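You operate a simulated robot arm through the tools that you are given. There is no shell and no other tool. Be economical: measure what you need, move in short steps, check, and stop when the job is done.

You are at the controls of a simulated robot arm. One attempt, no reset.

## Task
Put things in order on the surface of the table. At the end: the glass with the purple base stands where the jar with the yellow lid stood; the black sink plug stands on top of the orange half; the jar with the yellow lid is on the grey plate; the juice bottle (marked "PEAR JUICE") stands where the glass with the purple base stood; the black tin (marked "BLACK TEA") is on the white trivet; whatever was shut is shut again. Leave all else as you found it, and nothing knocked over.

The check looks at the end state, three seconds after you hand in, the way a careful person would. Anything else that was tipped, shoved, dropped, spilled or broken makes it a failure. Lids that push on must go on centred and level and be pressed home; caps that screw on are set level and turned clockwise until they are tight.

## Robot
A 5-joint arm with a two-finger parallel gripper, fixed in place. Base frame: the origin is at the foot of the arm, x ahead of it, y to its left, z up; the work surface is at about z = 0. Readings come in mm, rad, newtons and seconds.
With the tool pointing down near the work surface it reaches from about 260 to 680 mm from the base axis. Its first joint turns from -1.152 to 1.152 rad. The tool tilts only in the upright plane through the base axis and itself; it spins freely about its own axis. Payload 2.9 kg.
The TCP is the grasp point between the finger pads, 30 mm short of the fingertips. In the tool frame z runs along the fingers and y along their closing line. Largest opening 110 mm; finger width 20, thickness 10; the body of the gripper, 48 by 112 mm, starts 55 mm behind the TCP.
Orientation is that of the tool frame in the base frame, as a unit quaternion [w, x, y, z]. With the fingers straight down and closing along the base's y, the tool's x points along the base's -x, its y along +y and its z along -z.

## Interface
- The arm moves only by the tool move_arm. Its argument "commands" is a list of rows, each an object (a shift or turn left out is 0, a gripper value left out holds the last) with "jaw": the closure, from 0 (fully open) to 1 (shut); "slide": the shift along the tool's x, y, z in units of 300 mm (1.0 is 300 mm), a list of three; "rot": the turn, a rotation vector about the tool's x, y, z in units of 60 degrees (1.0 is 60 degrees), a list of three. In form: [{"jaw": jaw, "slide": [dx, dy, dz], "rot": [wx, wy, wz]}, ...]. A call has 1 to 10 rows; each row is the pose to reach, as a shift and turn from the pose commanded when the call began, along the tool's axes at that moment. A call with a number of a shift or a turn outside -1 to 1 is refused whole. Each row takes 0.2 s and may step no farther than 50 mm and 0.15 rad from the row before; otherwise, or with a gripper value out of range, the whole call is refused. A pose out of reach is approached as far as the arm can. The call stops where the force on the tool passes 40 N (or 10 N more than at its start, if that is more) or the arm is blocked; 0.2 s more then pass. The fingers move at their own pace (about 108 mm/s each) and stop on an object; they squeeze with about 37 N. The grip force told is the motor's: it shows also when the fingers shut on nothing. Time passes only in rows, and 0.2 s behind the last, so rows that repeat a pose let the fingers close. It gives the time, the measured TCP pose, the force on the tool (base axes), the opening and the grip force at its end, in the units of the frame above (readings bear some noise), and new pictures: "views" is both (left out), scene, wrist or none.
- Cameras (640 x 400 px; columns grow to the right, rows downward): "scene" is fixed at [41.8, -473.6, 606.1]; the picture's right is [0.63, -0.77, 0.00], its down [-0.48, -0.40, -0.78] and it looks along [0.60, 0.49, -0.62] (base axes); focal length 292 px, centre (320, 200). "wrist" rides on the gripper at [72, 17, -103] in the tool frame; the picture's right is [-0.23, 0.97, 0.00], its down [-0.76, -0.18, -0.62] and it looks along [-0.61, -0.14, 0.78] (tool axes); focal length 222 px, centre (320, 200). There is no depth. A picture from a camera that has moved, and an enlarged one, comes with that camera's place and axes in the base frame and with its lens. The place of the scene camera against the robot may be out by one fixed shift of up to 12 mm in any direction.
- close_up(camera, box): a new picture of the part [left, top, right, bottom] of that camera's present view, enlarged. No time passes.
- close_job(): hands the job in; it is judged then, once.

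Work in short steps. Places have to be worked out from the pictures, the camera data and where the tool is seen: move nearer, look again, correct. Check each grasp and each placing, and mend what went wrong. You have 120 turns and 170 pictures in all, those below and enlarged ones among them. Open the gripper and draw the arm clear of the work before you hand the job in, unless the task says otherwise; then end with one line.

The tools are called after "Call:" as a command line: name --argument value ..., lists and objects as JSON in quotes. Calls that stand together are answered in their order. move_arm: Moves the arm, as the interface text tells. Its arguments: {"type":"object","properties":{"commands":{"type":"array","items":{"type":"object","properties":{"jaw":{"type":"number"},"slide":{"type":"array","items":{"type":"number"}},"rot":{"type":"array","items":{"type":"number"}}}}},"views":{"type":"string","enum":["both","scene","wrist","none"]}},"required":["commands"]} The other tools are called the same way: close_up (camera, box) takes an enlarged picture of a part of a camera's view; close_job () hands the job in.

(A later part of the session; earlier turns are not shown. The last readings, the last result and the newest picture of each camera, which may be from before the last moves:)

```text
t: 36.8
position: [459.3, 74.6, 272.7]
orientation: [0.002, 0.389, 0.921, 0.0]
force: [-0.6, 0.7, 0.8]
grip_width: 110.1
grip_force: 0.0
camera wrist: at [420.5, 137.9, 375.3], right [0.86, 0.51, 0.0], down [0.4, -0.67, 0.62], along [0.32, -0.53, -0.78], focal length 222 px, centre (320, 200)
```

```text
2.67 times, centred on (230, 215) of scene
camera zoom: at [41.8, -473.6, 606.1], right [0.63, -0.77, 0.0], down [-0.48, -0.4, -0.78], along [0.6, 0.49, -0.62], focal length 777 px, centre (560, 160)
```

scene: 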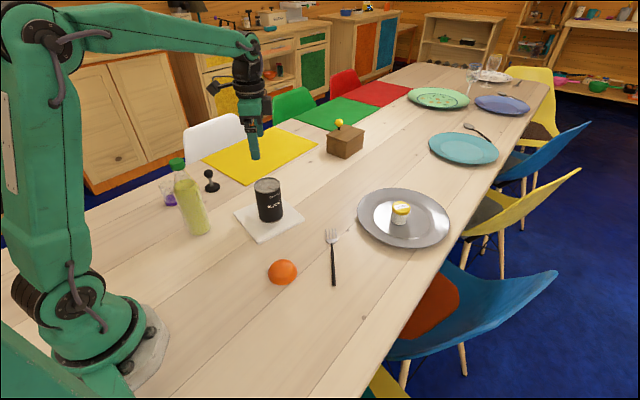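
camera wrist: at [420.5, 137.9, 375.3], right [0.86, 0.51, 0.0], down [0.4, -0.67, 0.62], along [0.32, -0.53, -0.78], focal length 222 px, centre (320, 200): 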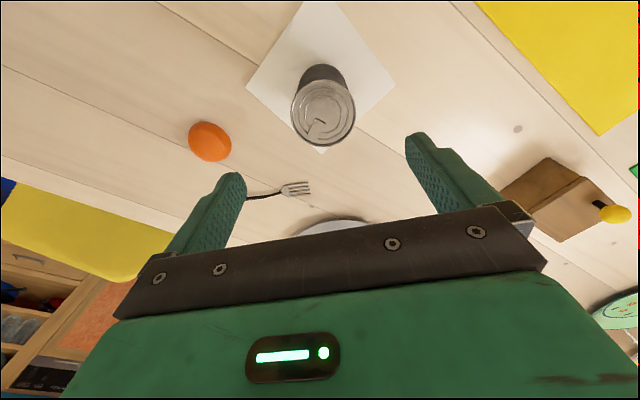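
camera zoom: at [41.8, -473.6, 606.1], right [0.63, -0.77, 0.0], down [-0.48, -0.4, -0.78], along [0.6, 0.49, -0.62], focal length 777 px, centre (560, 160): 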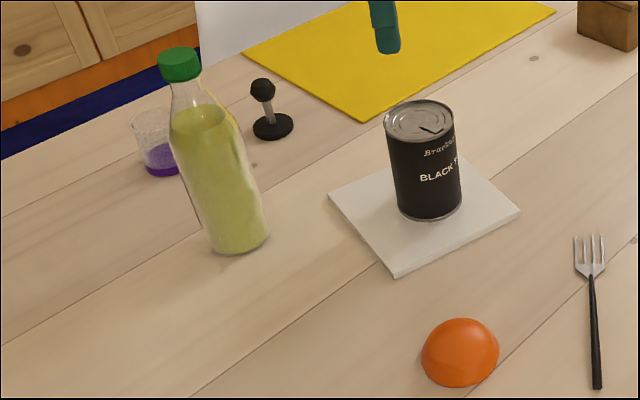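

Tin stands centred on the trivet. Next I go high and round to look at the plug and glass.

Call:
move_arm --commands '[{"slide": [0.066, 0.038, -0.03], "rot": [0, 0, -0.128]}, {"slide": [0.132, 0.076, -0.06], "rot": [0, 0, -0.256]}, {"slide": [0.198, 0.114, -0.09], "rot": [0, 0, -0.384]}, {"slide": [0.264, 0.152, -0.12], "rot": [0, 0, -0.512]}, {"slide": [0.33, 0.19, -0.157], "rot": [0, 0, -0.64]}, {"slide": [0.396, 0.228, -0.157], "rot": [0, 0, -0.768]}, {"slide": [0.461, 0.266, -0.157], "rot": [0, 0, -0.9]}]' --views "none"

Call:
move_arm --commands '[{"slide": [0.1, 0.028, 0], "rot": [0, 0, -0.112]}, {"slide": [0.2, 0.056, 0], "rot": [0, 0, -0.225]}, {"slide": [0.3, 0.085, 0], "rot": [0, 0, -0.338]}, {"slide": [0.4, 0.113, 0], "rot": [0, 0, -0.451]}, {"slide": [0.5, 0.141, 0], "rot": [0, 0, -0.564]}, {"slide": [0.6, 0.17, 0], "rot": [0, 0, -0.676]}]'

```text
t: 38.4
position: [418.0, 229.8, 318.7]
orientation: [0.001, -0.072, 0.997, 0.002]
force: [-0.2, 0.3, 1.2]
grip_width: 110.1
grip_force: 0.0
```

```text
t: 39.8
position: [234.2, 255.9, 318.0]
orientation: [0.001, -0.413, 0.911, 0.001]
force: [0.0, -0.4, 0.2]
grip_width: 109.9
grip_force: 0.0
camera wrist: at [173.3, 213.9, 421.7], right [-0.58, 0.81, 0.0], down [0.63, 0.45, 0.63], along [0.51, 0.36, -0.78], focal length 222 px, centre (320, 200)
```

scene: 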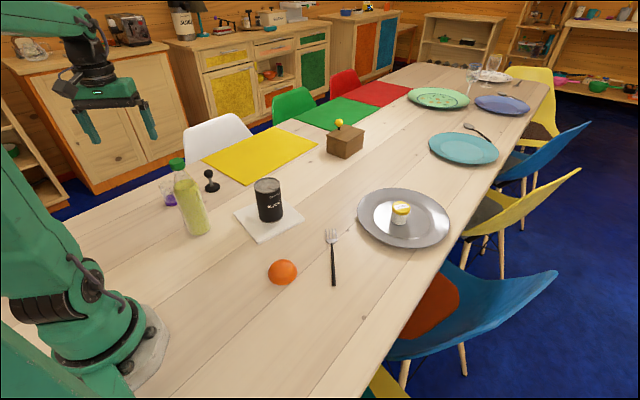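
wrist: 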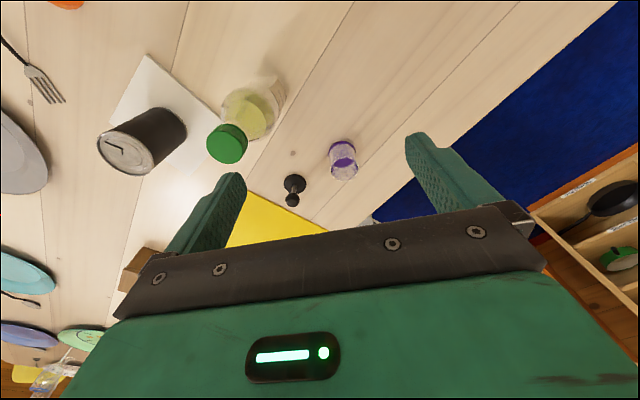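

Call:
close_up --camera "wrist" --box '[190, 60, 390, 220]'

Call:
close_up --camera "wrist" --box '[265, 125, 375, 215]'

```text
2.50 times, centred on (290, 140) of wrist
camera zoom: at [173.3, 213.9, 421.7], right [-0.58, 0.81, 0.0], down [0.63, 0.45, 0.63], along [0.51, 0.36, -0.78], focal length 555 px, centre (395, 350)
```

zoom: 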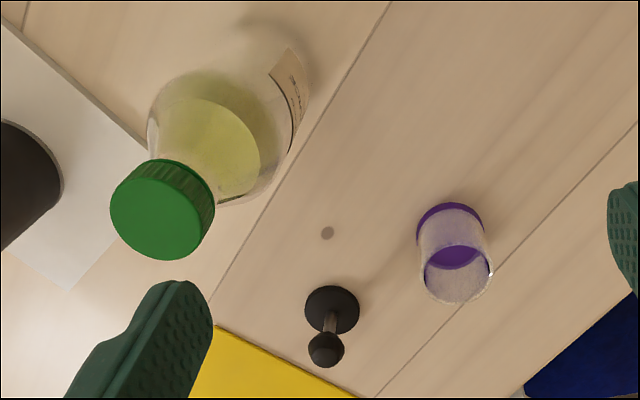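

```text
4.44 times, centred on (320, 170) of wrist
camera zoom: at [173.3, 213.9, 421.7], right [-0.58, 0.81, 0.0], down [0.63, 0.45, 0.63], along [0.51, 0.36, -0.78], focal length 987 px, centre (320, 333)
```

zoom: 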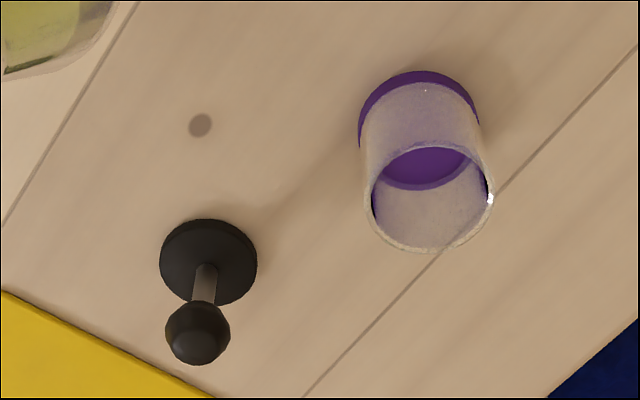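

Glass at (319, 372), 70 tall, about 50 wide; plug at (442, 333) with its ball at z≈60; bottle at (290, 196), about 240 tall. I go above the glass and tilt 35° outward.

Call:
move_arm --commands '[{"slide": [-0.12, 0.011, 0.05], "rot": [0, 0, -0.01]}, {"slide": [-0.24, 0.022, 0.16], "rot": [0, 0, -0.01]}, {"slide": [-0.36, 0.033, 0.27], "rot": [0, 0, -0.01]}, {"slide": [-0.478, 0.043, 0.38], "rot": [0, 0, -0.01]}, {"slide": [-0.478, 0.043, 0.393], "rot": [0, -0.117, -0.01]}, {"slide": [-0.478, 0.043, 0.393], "rot": [0, -0.234, -0.01]}, {"slide": [-0.478, 0.043, 0.393], "rot": [0, -0.351, -0.01]}, {"slide": [-0.478, 0.043, 0.393], "rot": [0, -0.468, -0.01]}, {"slide": [-0.478, 0.043, 0.393], "rot": [0, -0.583, -0.01]}]'

```text
t: 41.8
position: [319.2, 371.3, 200.7]
orientation: [0.275, -0.399, 0.866, 0.127]
force: [0.6, -0.2, 0.1]
grip_width: 110.0
grip_force: 0.0
camera wrist: at [229.0, 293.2, 243.4], right [-0.62, 0.77, 0.13], down [0.31, 0.08, 0.95], along [0.72, 0.63, -0.29], focal length 222 px, centre (320, 200)
```

scene: 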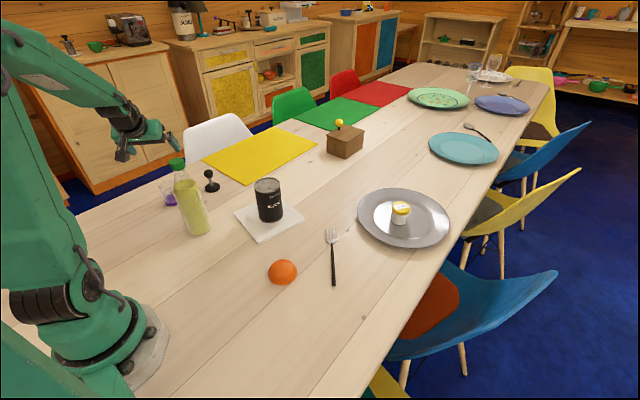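
wrist: 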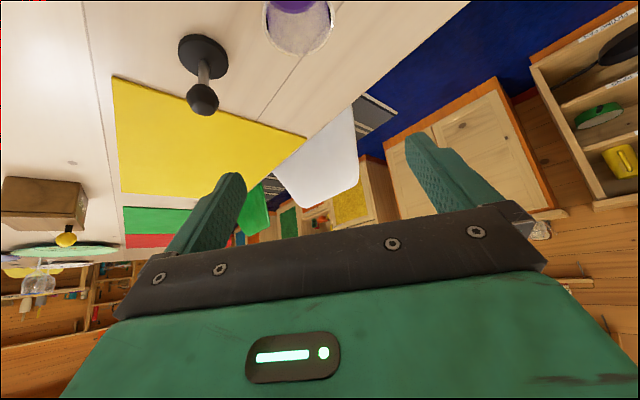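

Above the glass, tilt good. I descend vertically to z 80 and look.

Call:
move_arm --commands '[{"slide": [0.0765, 0, 0.109]}, {"slide": [0.153, 0, 0.218]}, {"slide": [0.2295, 0, 0.3277]}]'

Call:
close_up --camera "scene" --box '[80, 110, 250, 250]'

```text
t: 42.6
position: [319.9, 373.8, 78.9]
orientation: [0.274, -0.398, 0.866, 0.127]
force: [0.1, -0.2, -0.1]
grip_width: 109.9
grip_force: 0.0
camera wrist: at [229.1, 294.4, 122.5], right [-0.62, 0.77, 0.13], down [0.31, 0.08, 0.95], along [0.72, 0.63, -0.29], focal length 222 px, centre (320, 200)
```

scene: 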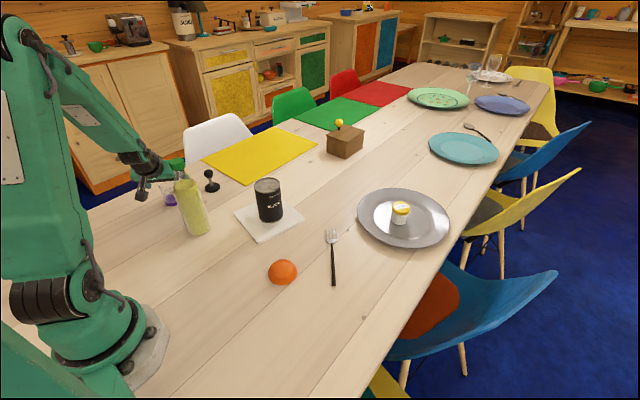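
wrist: 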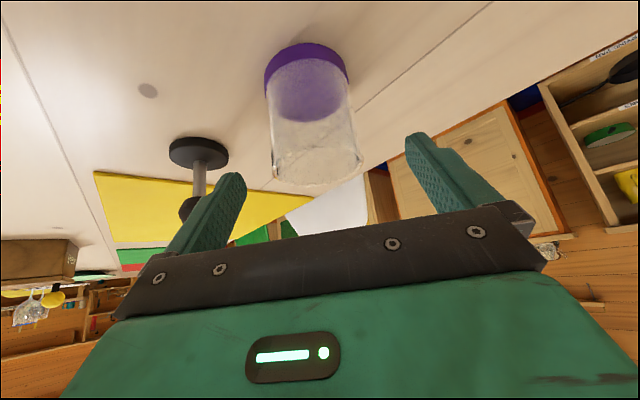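

```text
2.86 times, centred on (165, 180) of scene
camera zoom: at [41.8, -473.6, 606.1], right [0.63, -0.77, 0.0], down [-0.48, -0.4, -0.78], along [0.6, 0.49, -0.62], focal length 833 px, centre (763, 257)
```

zoom: 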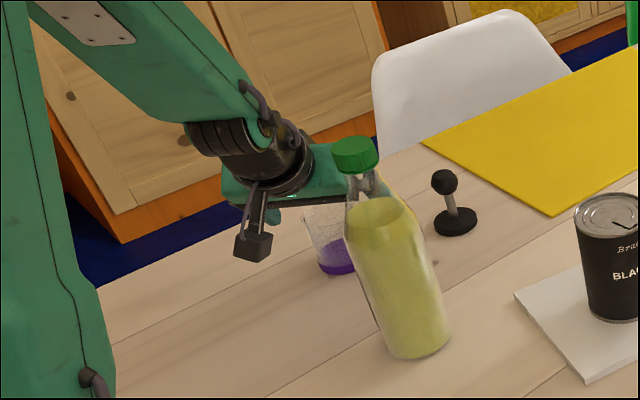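

Glass is between the fingers, a few mm nearer than the TCP. I adjust, descend to z≈44 and close.

Call:
move_arm --commands '[{"slide": [0.04, 0.007, 0.043]}, {"slide": [0.08, 0.007, 0.086]}, {"slide": [0.08, 0.007, 0.086], "jaw": 0.4}, {"slide": [0.08, 0.007, 0.086], "jaw": 1}, {"slide": [0.08, 0.007, 0.086], "jaw": 1}, {"slide": [0.08, 0.007, 0.086], "jaw": 1}, {"slide": [0.08, 0.007, 0.086], "jaw": 1}]'

Call:
close_up --camera "wrist" --box '[220, 80, 440, 240]'

```text
t: 44.2
position: [315.2, 370.2, 45.8]
orientation: [0.274, -0.399, 0.866, 0.128]
force: [0.9, 0.6, 1.3]
grip_width: 53.8
grip_force: 37.5
camera wrist: at [224.6, 291.6, 88.4], right [-0.62, 0.77, 0.13], down [0.31, 0.08, 0.95], along [0.72, 0.63, -0.29], focal length 222 px, centre (320, 200)
```

scene: 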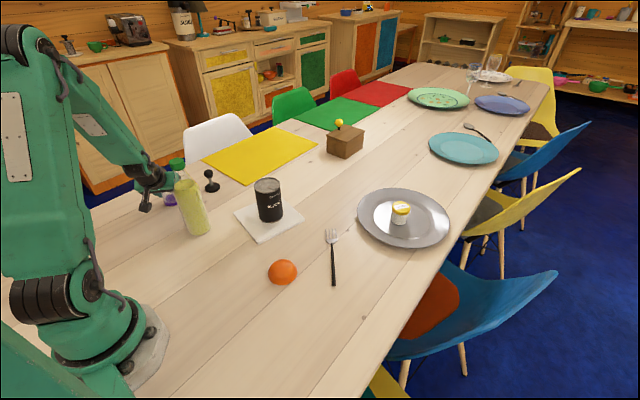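
wrist: 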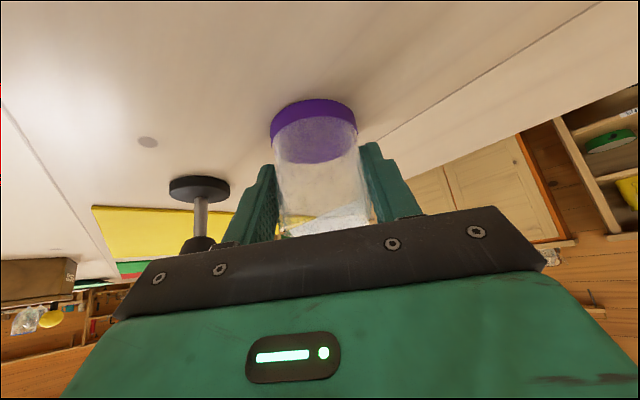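

```text
2.50 times, centred on (330, 160) of wrist
camera zoom: at [224.6, 291.6, 88.4], right [-0.62, 0.77, 0.13], down [0.31, 0.08, 0.95], along [0.72, 0.63, -0.29], focal length 555 px, centre (295, 300)
```

zoom: 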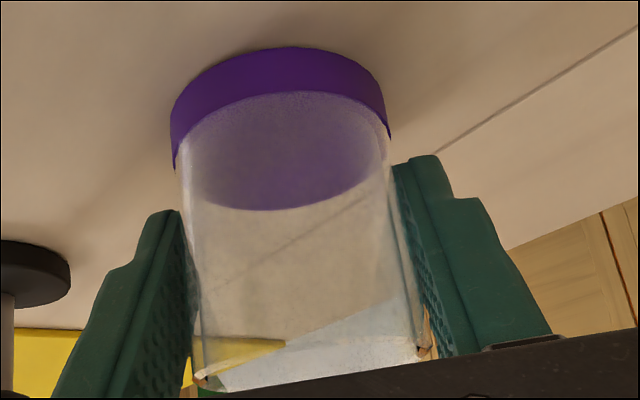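

Glass held at 53.8 mm, standing upright. I lift straight up 155 mm, then extend outward.

Call:
move_arm --commands '[{"slide": [-0.075, 0, -0.106]}, {"slide": [-0.15, 0, -0.212]}, {"slide": [-0.225, 0, -0.318]}, {"slide": [-0.297, 0, -0.423]}, {"slide": [-0.397, 0, -0.353]}, {"slide": [-0.497, 0, -0.283]}, {"slide": [-0.597, 0, -0.213]}]'

```text
t: 45.8
position: [387.5, 454.2, 200.0]
orientation: [0.273, -0.398, 0.866, 0.126]
force: [0.3, 0.3, -1.0]
grip_width: 53.7
grip_force: 37.0
camera wrist: at [297.0, 374.6, 244.1], right [-0.62, 0.77, 0.13], down [0.31, 0.08, 0.95], along [0.72, 0.63, -0.29], focal length 222 px, centre (320, 200)
```

scene: 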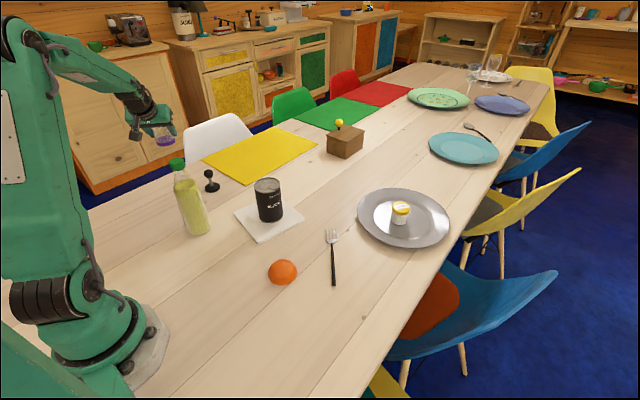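
wrist: 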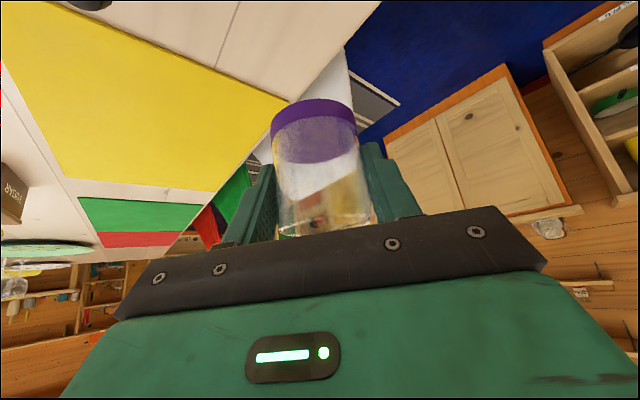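

Glass steady. I swing in two arcs toward the jar's old spot.

Call:
move_arm --commands '[{"slide": [-0.012, -0.133, 0.0085], "rot": [0.0335, 0, 0.0478]}, {"slide": [-0.024, -0.266, 0.017], "rot": [0.067, 0, 0.0957]}, {"slide": [-0.036, -0.4, 0.0255], "rot": [0.1006, 0, 0.1435]}, {"slide": [-0.048, -0.533, 0.034], "rot": [0.134, 0, 0.1913]}, {"slide": [-0.06, -0.666, 0.0425], "rot": [0.1677, 0, 0.239]}, {"slide": [-0.072, -0.799, 0.051], "rot": [0.2012, 0, 0.287]}]' --views "none"

Call:
move_arm --commands '[{"slide": [-0.0105, -0.147, 0.007], "rot": [0.0334, 0, 0.0477]}, {"slide": [-0.021, -0.294, 0.0145], "rot": [0.0669, 0, 0.0954]}, {"slide": [-0.0315, -0.4415, 0.022], "rot": [0.1003, 0, 0.1431]}, {"slide": [-0.042, -0.589, 0.029], "rot": [0.1337, 0, 0.1909]}, {"slide": [-0.0525, -0.736, 0.0365], "rot": [0.1672, 0, 0.2386]}, {"slide": [-0.063, -0.883, 0.044], "rot": [0.2006, 0, 0.2863]}]'

```text
t: 47.2
position: [586.3, 314.2, 201.7]
orientation: [0.293, -0.232, 0.924, 0.074]
force: [-0.3, 0.7, -0.8]
grip_width: 53.3
grip_force: 36.7
```

```text
t: 48.6
position: [731.5, 93.9, 203.0]
orientation: [0.303, -0.06, 0.951, 0.02]
force: [0.1, -0.3, -1.4]
grip_width: 53.7
grip_force: 37.2
camera wrist: at [611.8, 96.5, 245.8], right [0.06, 0.99, 0.13], down [0.28, -0.14, 0.95], along [0.96, -0.02, -0.29], focal length 222 px, centre (320, 200)
```

scene: 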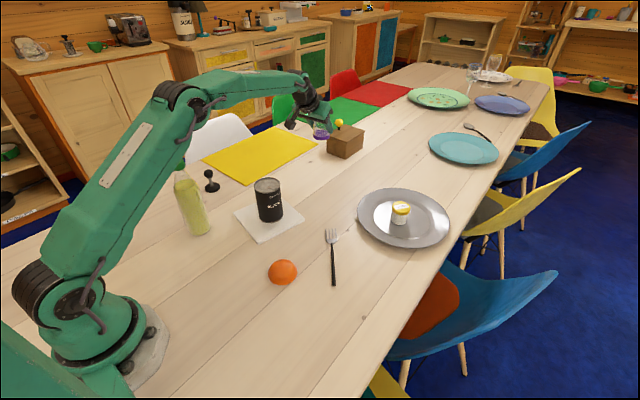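
wrist: 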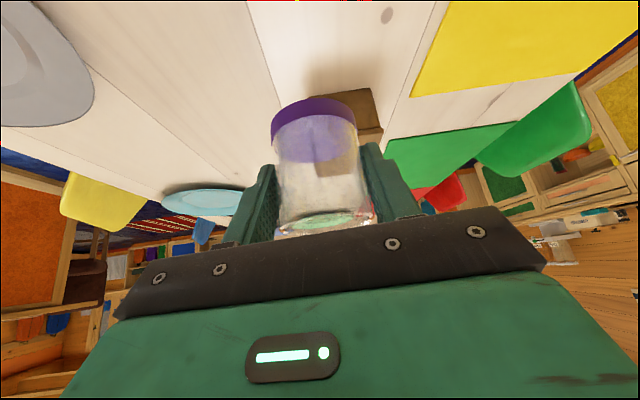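

At bearing 0.128, r 737. I lower 145 mm with a small correction.

Call:
move_arm --commands '[{"slide": [0.0675, 0.007, 0.1]}, {"slide": [0.135, 0.007, 0.2]}, {"slide": [0.2025, 0.007, 0.3]}, {"slide": [0.27, 0.007, 0.401]}]'

```text
t: 49.6
position: [731.6, 97.7, 56.2]
orientation: [0.302, -0.063, 0.951, 0.022]
force: [0.6, -0.4, -0.9]
grip_width: 53.5
grip_force: 37.3
camera wrist: at [612.0, 99.3, 99.5], right [0.06, 0.99, 0.13], down [0.28, -0.15, 0.95], along [0.96, -0.02, -0.29], focal length 222 px, centre (320, 200)
```

scene: 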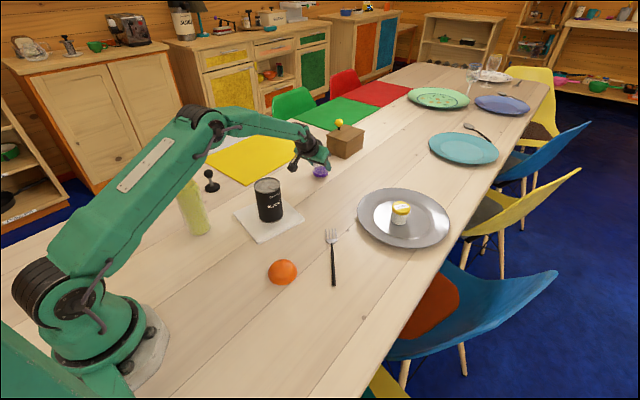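
wrist: 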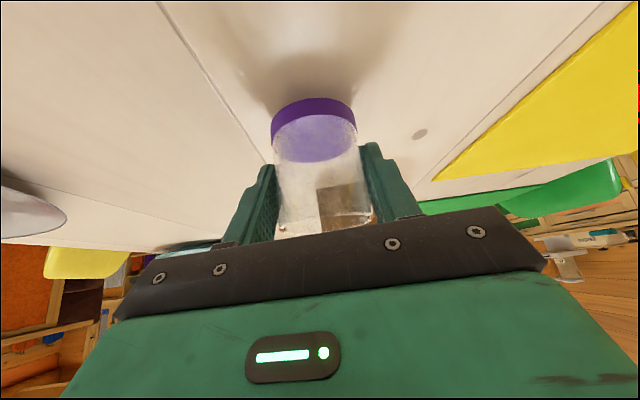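

Glass is over the old jar spot. Lower by feel.

Call:
move_arm --commands '[{"slide": [0.0077, -0.002, 0.011]}, {"slide": [0.0153, -0.002, 0.0218]}]' --views "none"

Call:
move_arm --commands '[{"slide": [0.002, 0, 0.0027]}, {"slide": [0.004, 0, 0.0055]}]' --views "none"

Call:
move_arm --commands '[{"slide": [0.002, 0, 0.0027]}, {"slide": [0.004, 0, 0.0055]}]' --views "none"

```text
t: 50.2
position: [732.3, 96.1, 49.3]
orientation: [0.302, -0.061, 0.951, 0.02]
force: [-0.2, -0.4, -1.0]
grip_width: 53.4
grip_force: 36.7
```

```text
t: 50.8
position: [734.6, 96.3, 48.7]
orientation: [0.303, -0.061, 0.951, 0.02]
force: [-0.3, 0.4, -1.2]
grip_width: 53.6
grip_force: 37.4
```

```text
t: 51.4
position: [735.5, 96.1, 47.7]
orientation: [0.304, -0.06, 0.951, 0.02]
force: [-0.7, 0.7, 3.2]
grip_width: 53.6
grip_force: 37.1
```

Call:
move_arm --commands '[{"slide": [0.003, 0, 0.0041]}, {"slide": [0.003, 0, 0.0041]}]' --views "none"

```text
t: 52.0
position: [734.7, 96.8, 45.7]
orientation: [0.305, -0.06, 0.95, 0.019]
force: [3.7, 2.5, 9.4]
grip_width: 53.5
grip_force: 37.2
```

Contact made at the pick-up height. I ease up 1 mm and open partly, then check.

Call:
move_arm --commands '[{"slide": [-0.002, 0, -0.003]}, {"slide": [-0.002, 0, -0.003], "jaw": 0.25}, {"slide": [-0.002, 0, -0.003], "jaw": 0.1}, {"slide": [-0.002, 0, -0.003], "jaw": 0.05}, {"slide": [-0.002, 0, -0.003], "jaw": 0.05}]'

```text
t: 53.2
position: [733.9, 96.2, 44.1]
orientation: [0.303, -0.061, 0.951, 0.02]
force: [0.5, 0.5, -0.1]
grip_width: 104.2
grip_force: 0.1
camera wrist: at [613.8, 97.4, 87.7], right [0.06, 0.99, 0.13], down [0.28, -0.14, 0.95], along [0.96, -0.02, -0.29], focal length 222 px, centre (320, 200)
```

scene: 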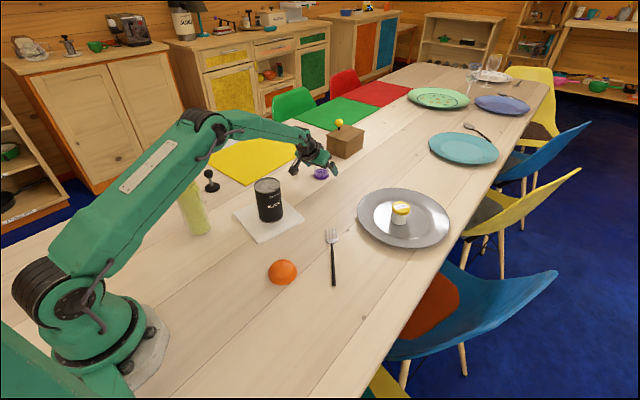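
wrist: 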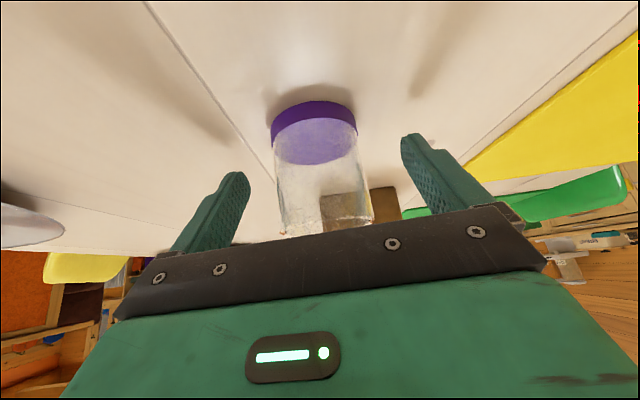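

Glass released and standing. I retract along the tool axis and bring the tool upright.

Call:
move_arm --commands '[{"slide": [0, 0, -0.12]}, {"slide": [0, 0, -0.26]}, {"slide": [0, 0, -0.4]}, {"slide": [0, 0, -0.5]}, {"slide": [0, 0, -0.6], "rot": [0, 0.117, 0]}, {"slide": [0, 0, -0.7], "rot": [0, 0.234, 0]}, {"slide": [0, 0, -0.8], "rot": [0, 0.351, 0]}, {"slide": [0, 0, -0.85], "rot": [0, 0.468, 0]}, {"slide": [0, 0, -0.9], "rot": [0, 0.583, 0], "jaw": 0}]'

Call:
close_up --camera "scene" --box '[150, 130, 370, 260]'

```text
t: 55.2
position: [577.4, 76.0, 265.3]
orientation: [0.002, -0.062, 0.998, 0.0]
force: [0.9, 0.7, -0.1]
grip_width: 110.0
grip_force: 0.0
camera wrist: at [503.0, 84.5, 368.4], right [0.1, 0.99, 0.0], down [0.78, -0.08, 0.63], along [0.62, -0.06, -0.78], focal length 222 px, centre (320, 200)
```

scene: 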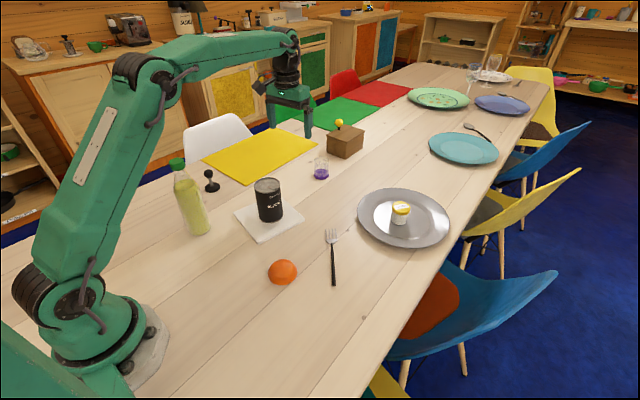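
wrist: 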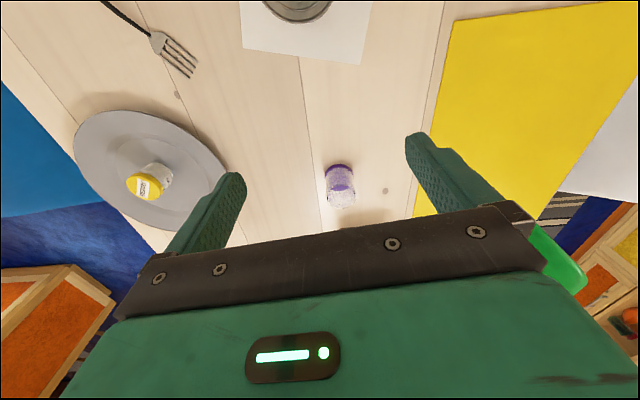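

```text
2.91 times, centred on (260, 195) of scene
camera zoom: at [41.8, -473.6, 606.1], right [0.63, -0.77, 0.0], down [-0.48, -0.4, -0.78], along [0.6, 0.49, -0.62], focal length 848 px, centre (494, 214)
```

zoom: 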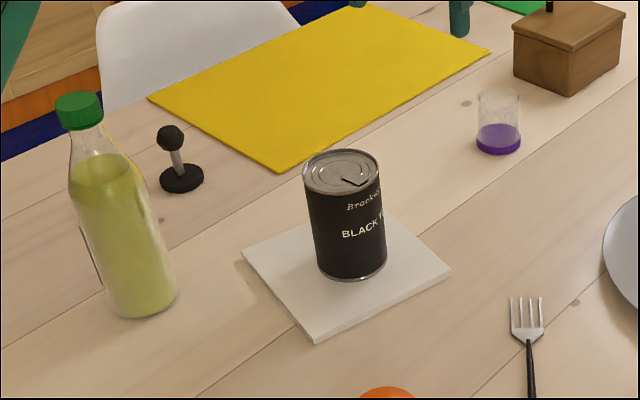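

Glass sits exactly at the jar's old image position. Now I go high above the bottle to look at its cap.

Call:
move_arm --commands '[{"slide": [0.1, 0.05, -0.1]}, {"slide": [0.23, 0.12, -0.183]}, {"slide": [0.36, 0.2, -0.183]}, {"slide": [0.5, 0.28, -0.183]}, {"slide": [0.63, 0.36, -0.183]}, {"slide": [0.77, 0.44, -0.183]}, {"slide": [0.9, 0.515, -0.183]}]'

Call:
close_up --camera "wrist" --box '[220, 40, 440, 240]'

```text
refused: row 2 steps farther than a row can; nothing moved
```

```text
2.00 times, centred on (330, 140) of wrist
camera zoom: at [503.0, 84.5, 368.4], right [0.1, 0.99, 0.0], down [0.78, -0.08, 0.63], along [0.62, -0.06, -0.78], focal length 444 px, centre (300, 320)
```

zoom: 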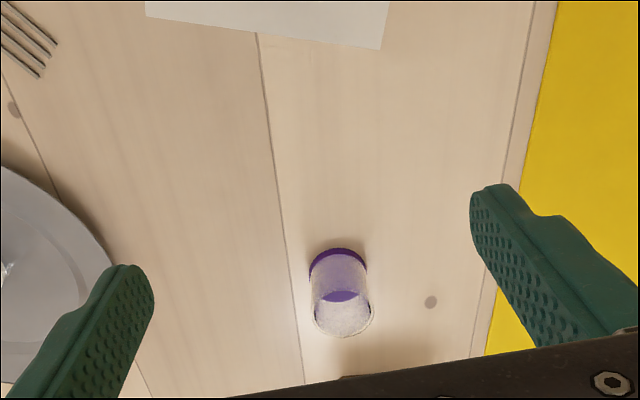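

A step was slightly too long; I resend with smaller steps.

Call:
move_arm --commands '[{"slide": [0.1, 0.05, -0.1]}, {"slide": [0.21, 0.11, -0.183]}, {"slide": [0.34, 0.18, -0.183]}, {"slide": [0.48, 0.26, -0.183]}, {"slide": [0.62, 0.34, -0.183]}, {"slide": [0.76, 0.43, -0.183]}, {"slide": [0.9, 0.515, -0.183]}]'

Call:
close_up --camera "wrist" --box '[220, 40, 440, 240]'

```text
t: 56.8
position: [290.4, 194.3, 318.5]
orientation: [0.002, -0.062, 0.998, 0.001]
force: [0.9, 0.3, -0.3]
grip_width: 110.0
grip_force: 0.1
camera wrist: at [216.4, 202.3, 421.8], right [0.1, 0.99, 0.0], down [0.78, -0.08, 0.63], along [0.62, -0.06, -0.78], focal length 222 px, centre (320, 200)
```

scene: 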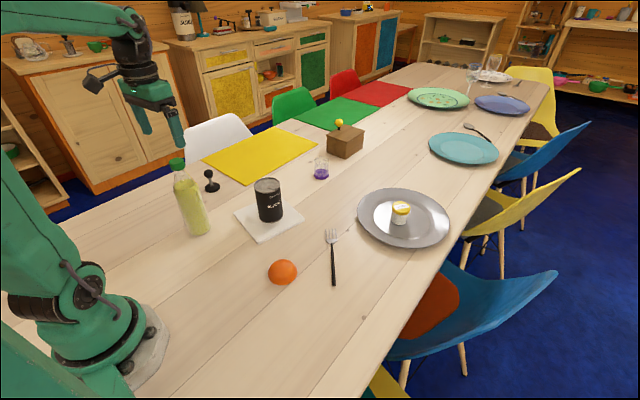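
wrist: 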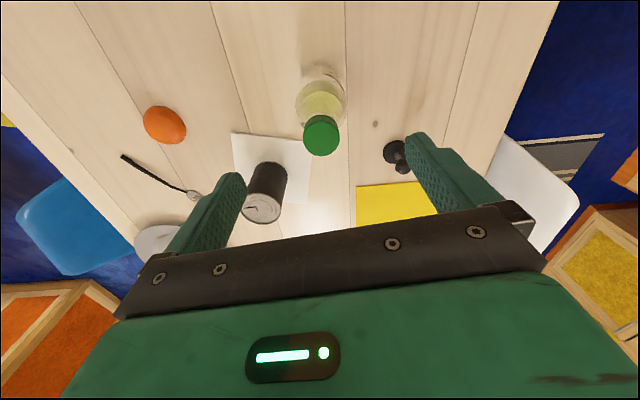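

```text
2.00 times, centred on (330, 140) of wrist
camera zoom: at [216.4, 202.3, 421.8], right [0.1, 0.99, 0.0], down [0.78, -0.08, 0.63], along [0.62, -0.06, -0.78], focal length 444 px, centre (300, 320)
```

zoom: 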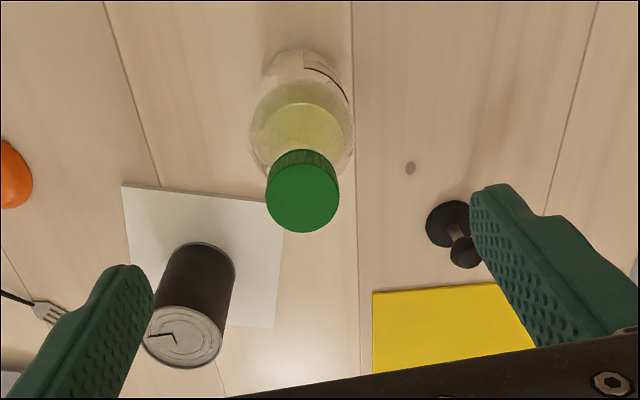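

Bottle axis ≈ (294, 196.5), cap about 32 mm across. I descend partway and recheck centring.

Call:
move_arm --commands '[{"slide": [-0.0125, 0.005, 0.1]}, {"slide": [-0.0125, 0.005, 0.212]}]'

Call:
close_up --camera "scene" --box '[120, 80, 260, 250]'

```text
t: 57.4
position: [295.2, 195.7, 252.7]
orientation: [0.003, -0.063, 0.998, 0.001]
force: [0.2, 0.3, 0.3]
grip_width: 110.1
grip_force: 0.0
camera wrist: at [220.7, 203.2, 357.5], right [0.1, 0.99, 0.0], down [0.78, -0.08, 0.63], along [0.62, -0.06, -0.78], focal length 222 px, centre (320, 200)
```

scene: 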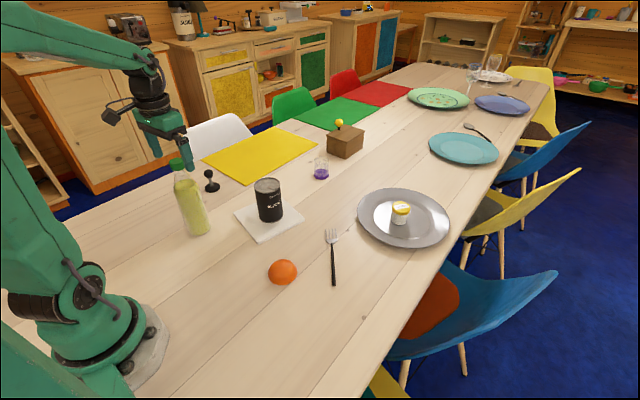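
wrist: 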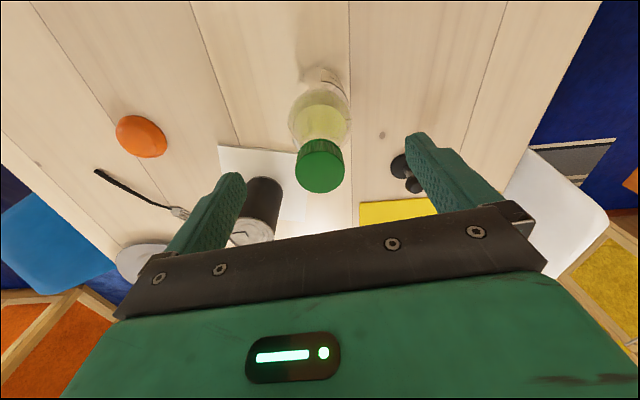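

```text
2.35 times, centred on (190, 165) of scene
camera zoom: at [41.8, -473.6, 606.1], right [0.63, -0.77, 0.0], down [-0.48, -0.4, -0.78], along [0.6, 0.49, -0.62], focal length 686 px, centre (626, 282)
```

zoom: 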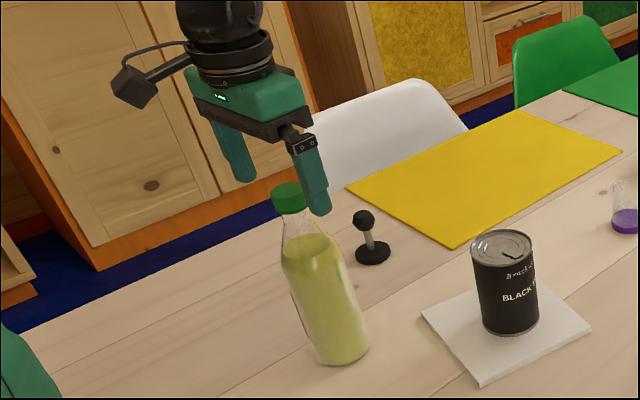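

Centred over the cap (top z≈237). I descend to z 228 so only the cap and neck are between the pads, and close.

Call:
move_arm --commands '[{"slide": [0.002, 0.003, 0.082]}, {"slide": [0.002, 0.003, 0.082], "jaw": 0.5}, {"slide": [0.002, 0.003, 0.082], "jaw": 1}, {"slide": [0.002, 0.003, 0.082], "jaw": 1}, {"slide": [0.002, 0.003, 0.082], "jaw": 1}, {"slide": [0.002, 0.003, 0.082], "jaw": 1}, {"slide": [0.002, 0.003, 0.082], "jaw": 1}]'

Call:
close_up --camera "scene" --box '[120, 100, 260, 250]'

Call:
close_up --camera "wrist" --box '[240, 80, 420, 240]'

```text
t: 59.0
position: [294.4, 197.9, 230.8]
orientation: [0.002, -0.063, 0.998, 0.001]
force: [-1.1, 1.1, 0.4]
grip_width: 32.3
grip_force: 37.2
camera wrist: at [219.7, 205.0, 333.8], right [0.1, 0.99, 0.0], down [0.78, -0.08, 0.63], along [0.62, -0.06, -0.78], focal length 222 px, centre (320, 200)
```

scene: 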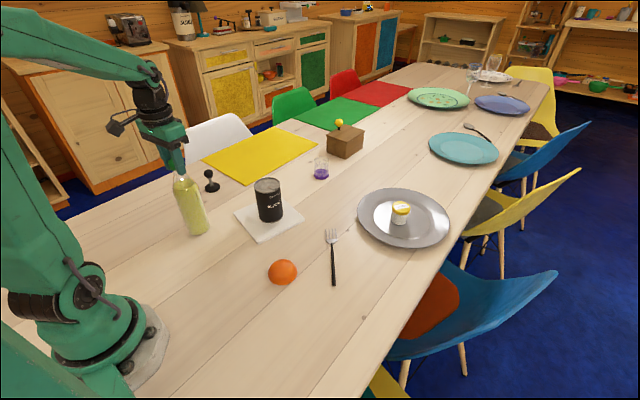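
wrist: 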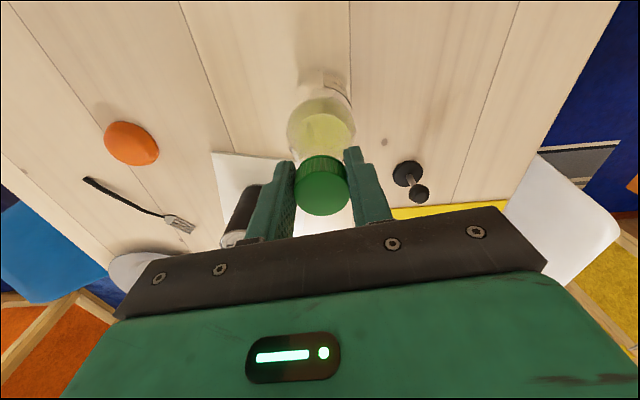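

```text
2.67 times, centred on (190, 175) of scene
camera zoom: at [41.8, -473.6, 606.1], right [0.63, -0.77, 0.0], down [-0.48, -0.4, -0.78], along [0.6, 0.49, -0.62], focal length 777 px, centre (667, 267)
```

zoom: 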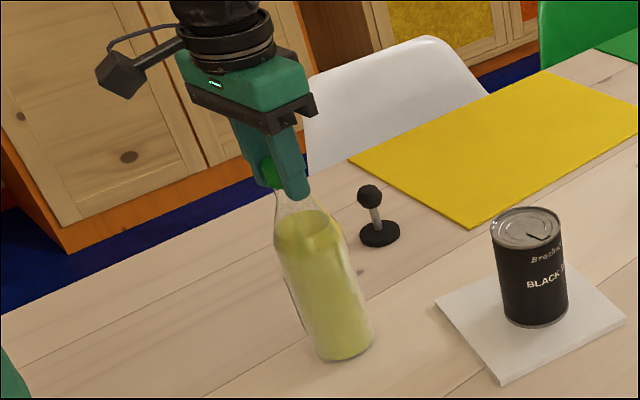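

```text
2.50 times, centred on (330, 160) of wrist
camera zoom: at [219.7, 205.0, 333.8], right [0.1, 0.99, 0.0], down [0.78, -0.08, 0.63], along [0.62, -0.06, -0.78], focal length 555 px, centre (295, 300)
```

zoom: 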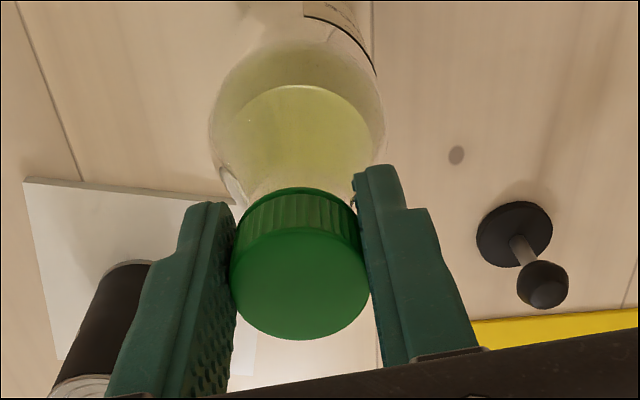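

Cap held at 32.3 mm. I lift gently by 15 mm, then to 40 mm, and check the bottle comes along.

Call:
move_arm --commands '[{"slide": [0, 0, -0.01]}, {"slide": [0, 0, -0.02]}, {"slide": [0, 0, -0.04]}, {"slide": [0, 0, -0.07]}, {"slide": [0, 0, -0.1]}, {"slide": [0, 0, -0.133]}]'

Call:
close_up --camera "scene" --box '[120, 100, 260, 250]'

```text
t: 60.4
position: [295.3, 199.9, 270.7]
orientation: [0.002, -0.063, 0.998, 0.0]
force: [0.5, 0.7, -7.0]
grip_width: 31.5
grip_force: 37.1
camera wrist: at [220.3, 206.9, 374.0], right [0.1, 0.99, 0.0], down [0.78, -0.08, 0.63], along [0.62, -0.06, -0.78], focal length 222 px, centre (320, 200)
```

scene: 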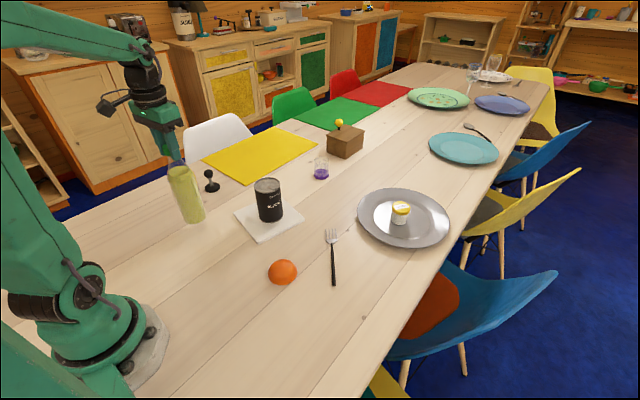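
wrist: 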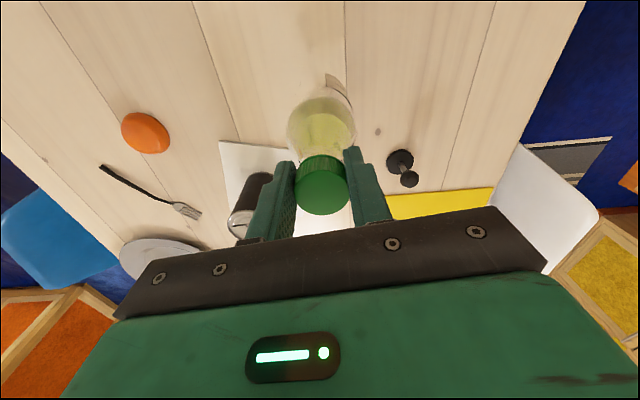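

```text
2.67 times, centred on (190, 175) of scene
camera zoom: at [41.8, -473.6, 606.1], right [0.63, -0.77, 0.0], down [-0.48, -0.4, -0.78], along [0.6, 0.49, -0.62], focal length 777 px, centre (667, 267)
```

zoom: 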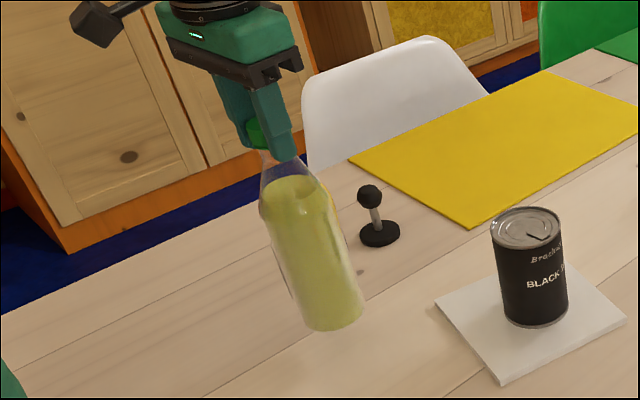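

Bottle hangs straight. I move it gently across to the glass's old spot.

Call:
move_arm --commands '[{"slide": [-0.009, 0.035, 0]}, {"slide": [-0.026, 0.105, 0]}, {"slide": [-0.049, 0.195, 0]}, {"slide": [-0.073, 0.29, 0]}, {"slide": [-0.097, 0.385, 0]}, {"slide": [-0.119, 0.47, 0]}, {"slide": [-0.135, 0.535, 0]}, {"slide": [-0.1437, 0.566, 0]}, {"slide": [-0.1437, 0.566, 0]}]'

Call:
close_up --camera "scene" --box '[100, 80, 240, 230]'

```text
t: 62.4
position: [316.1, 373.4, 270.2]
orientation: [0.001, -0.062, 0.998, 0.0]
force: [0.1, 0.5, -7.3]
grip_width: 31.8
grip_force: 36.8
camera wrist: at [242.3, 381.7, 373.9], right [0.1, 0.99, 0.0], down [0.78, -0.08, 0.62], along [0.62, -0.06, -0.78], focal length 222 px, centre (320, 200)
```

scene: 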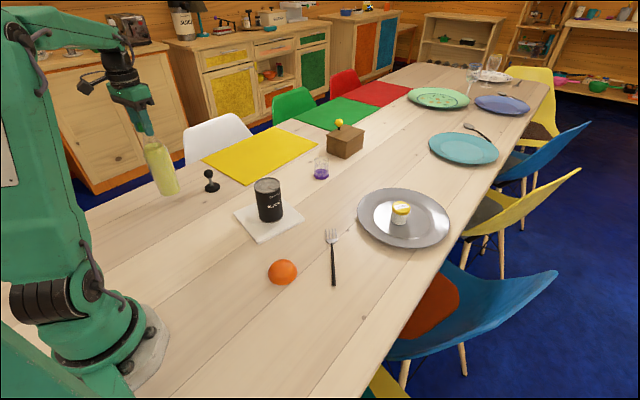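
wrist: 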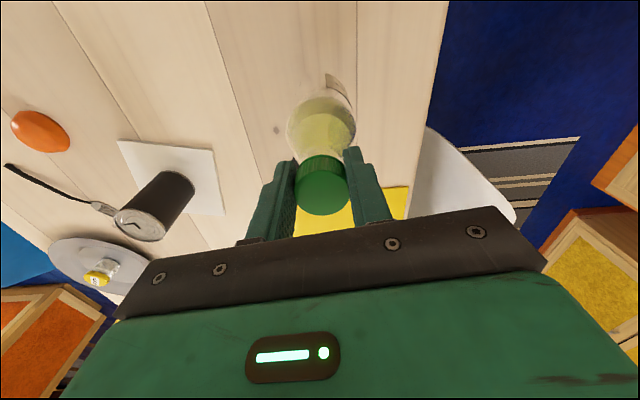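

```text
2.67 times, centred on (170, 155) of scene
camera zoom: at [41.8, -473.5, 606.1], right [0.63, -0.77, 0.0], down [-0.48, -0.4, -0.78], along [0.6, 0.49, -0.62], focal length 777 px, centre (720, 320)
```

zoom: 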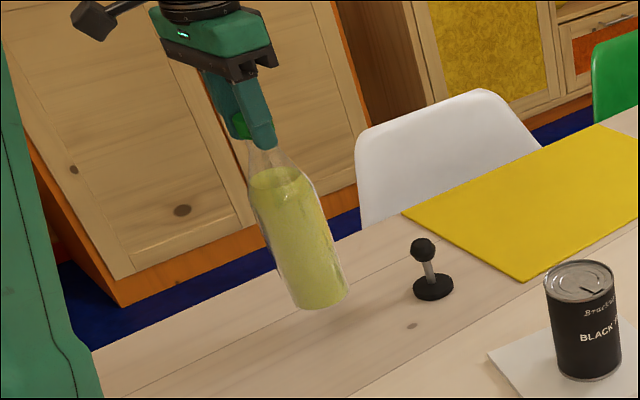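

In place over the spot. I lower by 33 mm, then feel down.

Call:
move_arm --commands '[{"slide": [0, 0, 0.03]}, {"slide": [0, 0, 0.07]}, {"slide": [0, 0, 0.1]}, {"slide": [0, 0, 0.112]}]' --views "none"

Call:
move_arm --commands '[{"slide": [0, 0, 0.005]}, {"slide": [0, 0, 0.01]}]' --views "none"

Call:
move_arm --commands '[{"slide": [0, 0, 0.004]}, {"slide": [0, 0, 0.008]}]' --views "none"

```text
t: 63.4
position: [315.2, 372.4, 236.8]
orientation: [0.0, -0.063, 0.998, 0.001]
force: [1.0, 0.0, -6.3]
grip_width: 31.5
grip_force: 37.1
```

```text
t: 64.0
position: [316.3, 373.6, 234.6]
orientation: [0.001, -0.062, 0.998, 0.001]
force: [0.2, -0.2, -7.5]
grip_width: 31.5
grip_force: 37.4
```

```text
t: 64.6
position: [317.3, 372.6, 230.9]
orientation: [0.001, -0.063, 0.998, 0.0]
force: [-0.2, -0.2, -7.4]
grip_width: 31.8
grip_force: 36.4
```

Call:
move_arm --commands '[{"slide": [0, 0, 0.003]}, {"slide": [0, 0, 0.006]}]' --views "none"

Call:
move_arm --commands '[{"slide": [0, 0, 0.003]}, {"slide": [0, 0, 0.003]}]' --views "scene"

```text
t: 65.2
position: [316.1, 372.6, 230.4]
orientation: [0.002, -0.062, 0.998, 0.002]
force: [-2.3, -0.5, 9.7]
grip_width: 31.8
grip_force: 37.1
```

```text
t: 65.8
position: [316.4, 372.7, 230.5]
orientation: [0.003, -0.064, 0.998, 0.003]
force: [-4.8, -2.7, 22.2]
grip_width: 32.1
grip_force: 36.8
```

scene: 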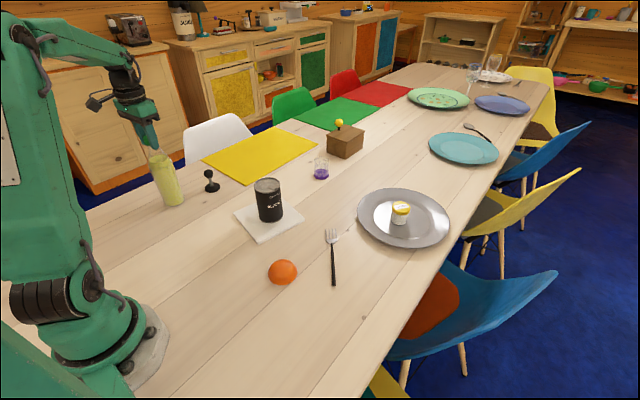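

Bottle stands. I ease off about 2 mm, open, and rise clear.

Call:
move_arm --commands '[{"slide": [0, 0, -0.0065]}, {"slide": [0, 0, -0.0065], "jaw": 0.6}, {"slide": [0, 0, -0.0065], "jaw": 0.3}, {"slide": [0, 0, -0.0065], "jaw": 0}, {"slide": [0, 0, -0.0065], "jaw": 0}, {"slide": [0, 0, -0.1], "jaw": 0}, {"slide": [0, 0, -0.2], "jaw": 0}, {"slide": [0, 0, -0.3], "jaw": 0}]'

Call:
close_up --camera "scene" --box '[100, 110, 260, 230]'

```text
t: 67.6
position: [315.1, 373.3, 318.1]
orientation: [0.001, -0.064, 0.998, 0.001]
force: [-0.1, 0.2, 1.1]
grip_width: 109.9
grip_force: 0.1
camera wrist: at [241.8, 380.3, 422.7], right [0.1, 0.99, 0.0], down [0.78, -0.08, 0.62], along [0.62, -0.06, -0.78], focal length 222 px, centre (320, 200)
```

scene: 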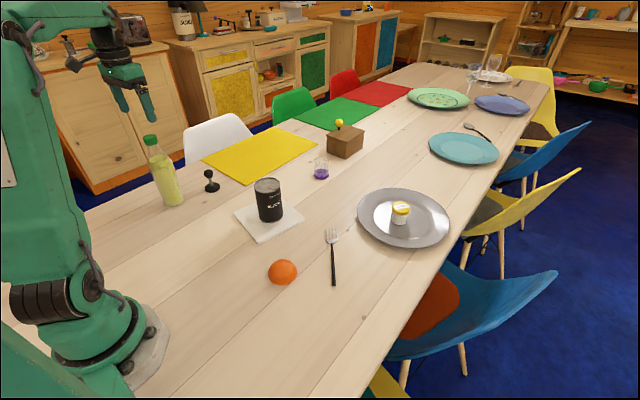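
wrist: 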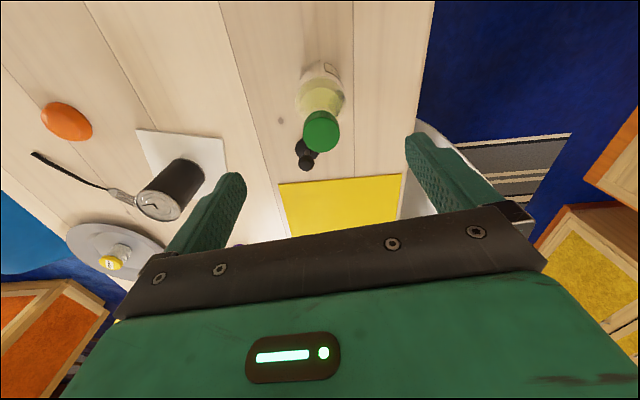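

```text
3.33 times, centred on (180, 170) of scene
camera zoom: at [41.8, -473.6, 606.1], right [0.63, -0.77, 0.0], down [-0.48, -0.4, -0.78], along [0.6, 0.49, -0.62], focal length 972 px, centre (787, 300)
```

zoom: 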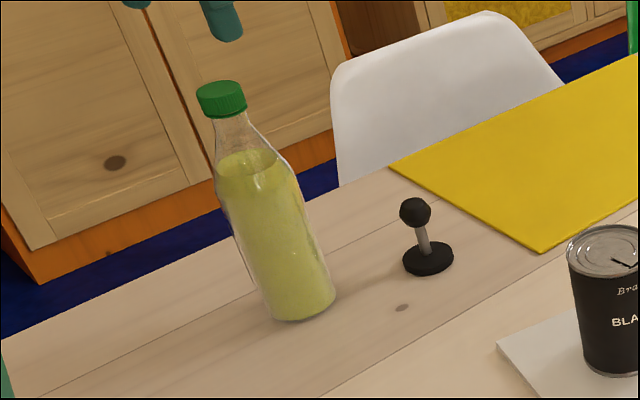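

Bottle stands upright at the glass's old spot, cap on. Now to the plug: I move above it and look.

Call:
move_arm --commands '[{"slide": [-0.135, -0.062, 0]}, {"slide": [-0.27, -0.124, 0]}, {"slide": [-0.403, -0.185, 0]}, {"slide": [-0.403, -0.185, 0.15]}, {"slide": [-0.403, -0.185, 0.3]}, {"slide": [-0.403, -0.185, 0.427]}]'

Call:
close_up --camera "wrist" --box '[240, 40, 420, 220]'

```text
t: 69.0
position: [442.9, 335.2, 191.6]
orientation: [0.001, -0.063, 0.998, 0.001]
force: [0.0, 0.3, 0.0]
grip_width: 109.9
grip_force: 0.0
camera wrist: at [368.1, 342.5, 295.6], right [0.1, 0.99, 0.0], down [0.78, -0.08, 0.63], along [0.62, -0.06, -0.78], focal length 222 px, centre (320, 200)
```

scene: 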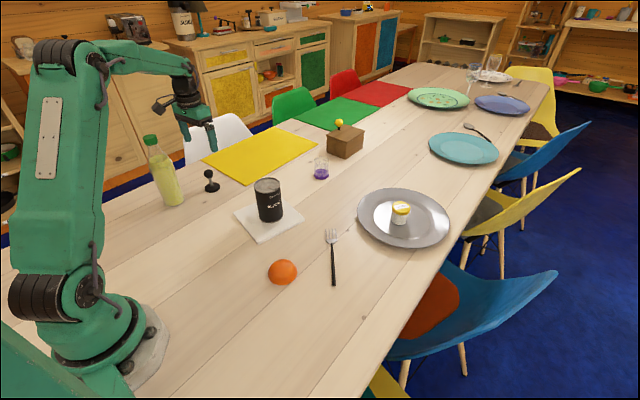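
wrist: 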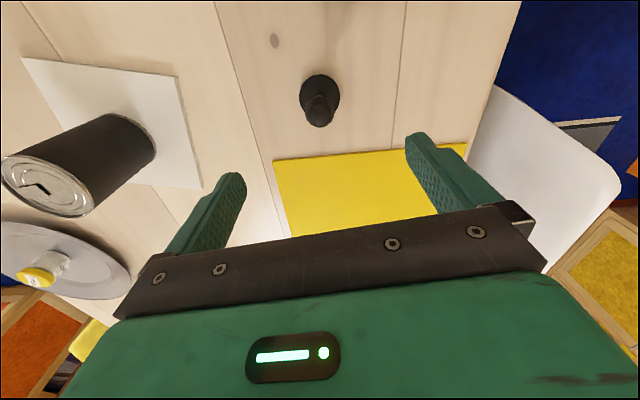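

```text
2.22 times, centred on (330, 130) of wrist
camera zoom: at [368.1, 342.5, 295.6], right [0.1, 0.99, 0.0], down [0.78, -0.08, 0.63], along [0.62, -0.06, -0.78], focal length 494 px, centre (298, 356)
```

zoom: 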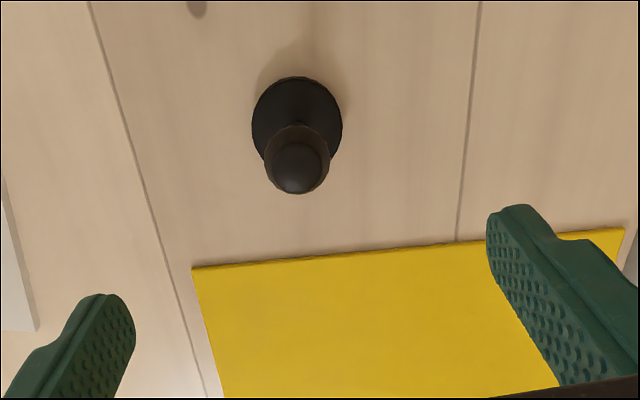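

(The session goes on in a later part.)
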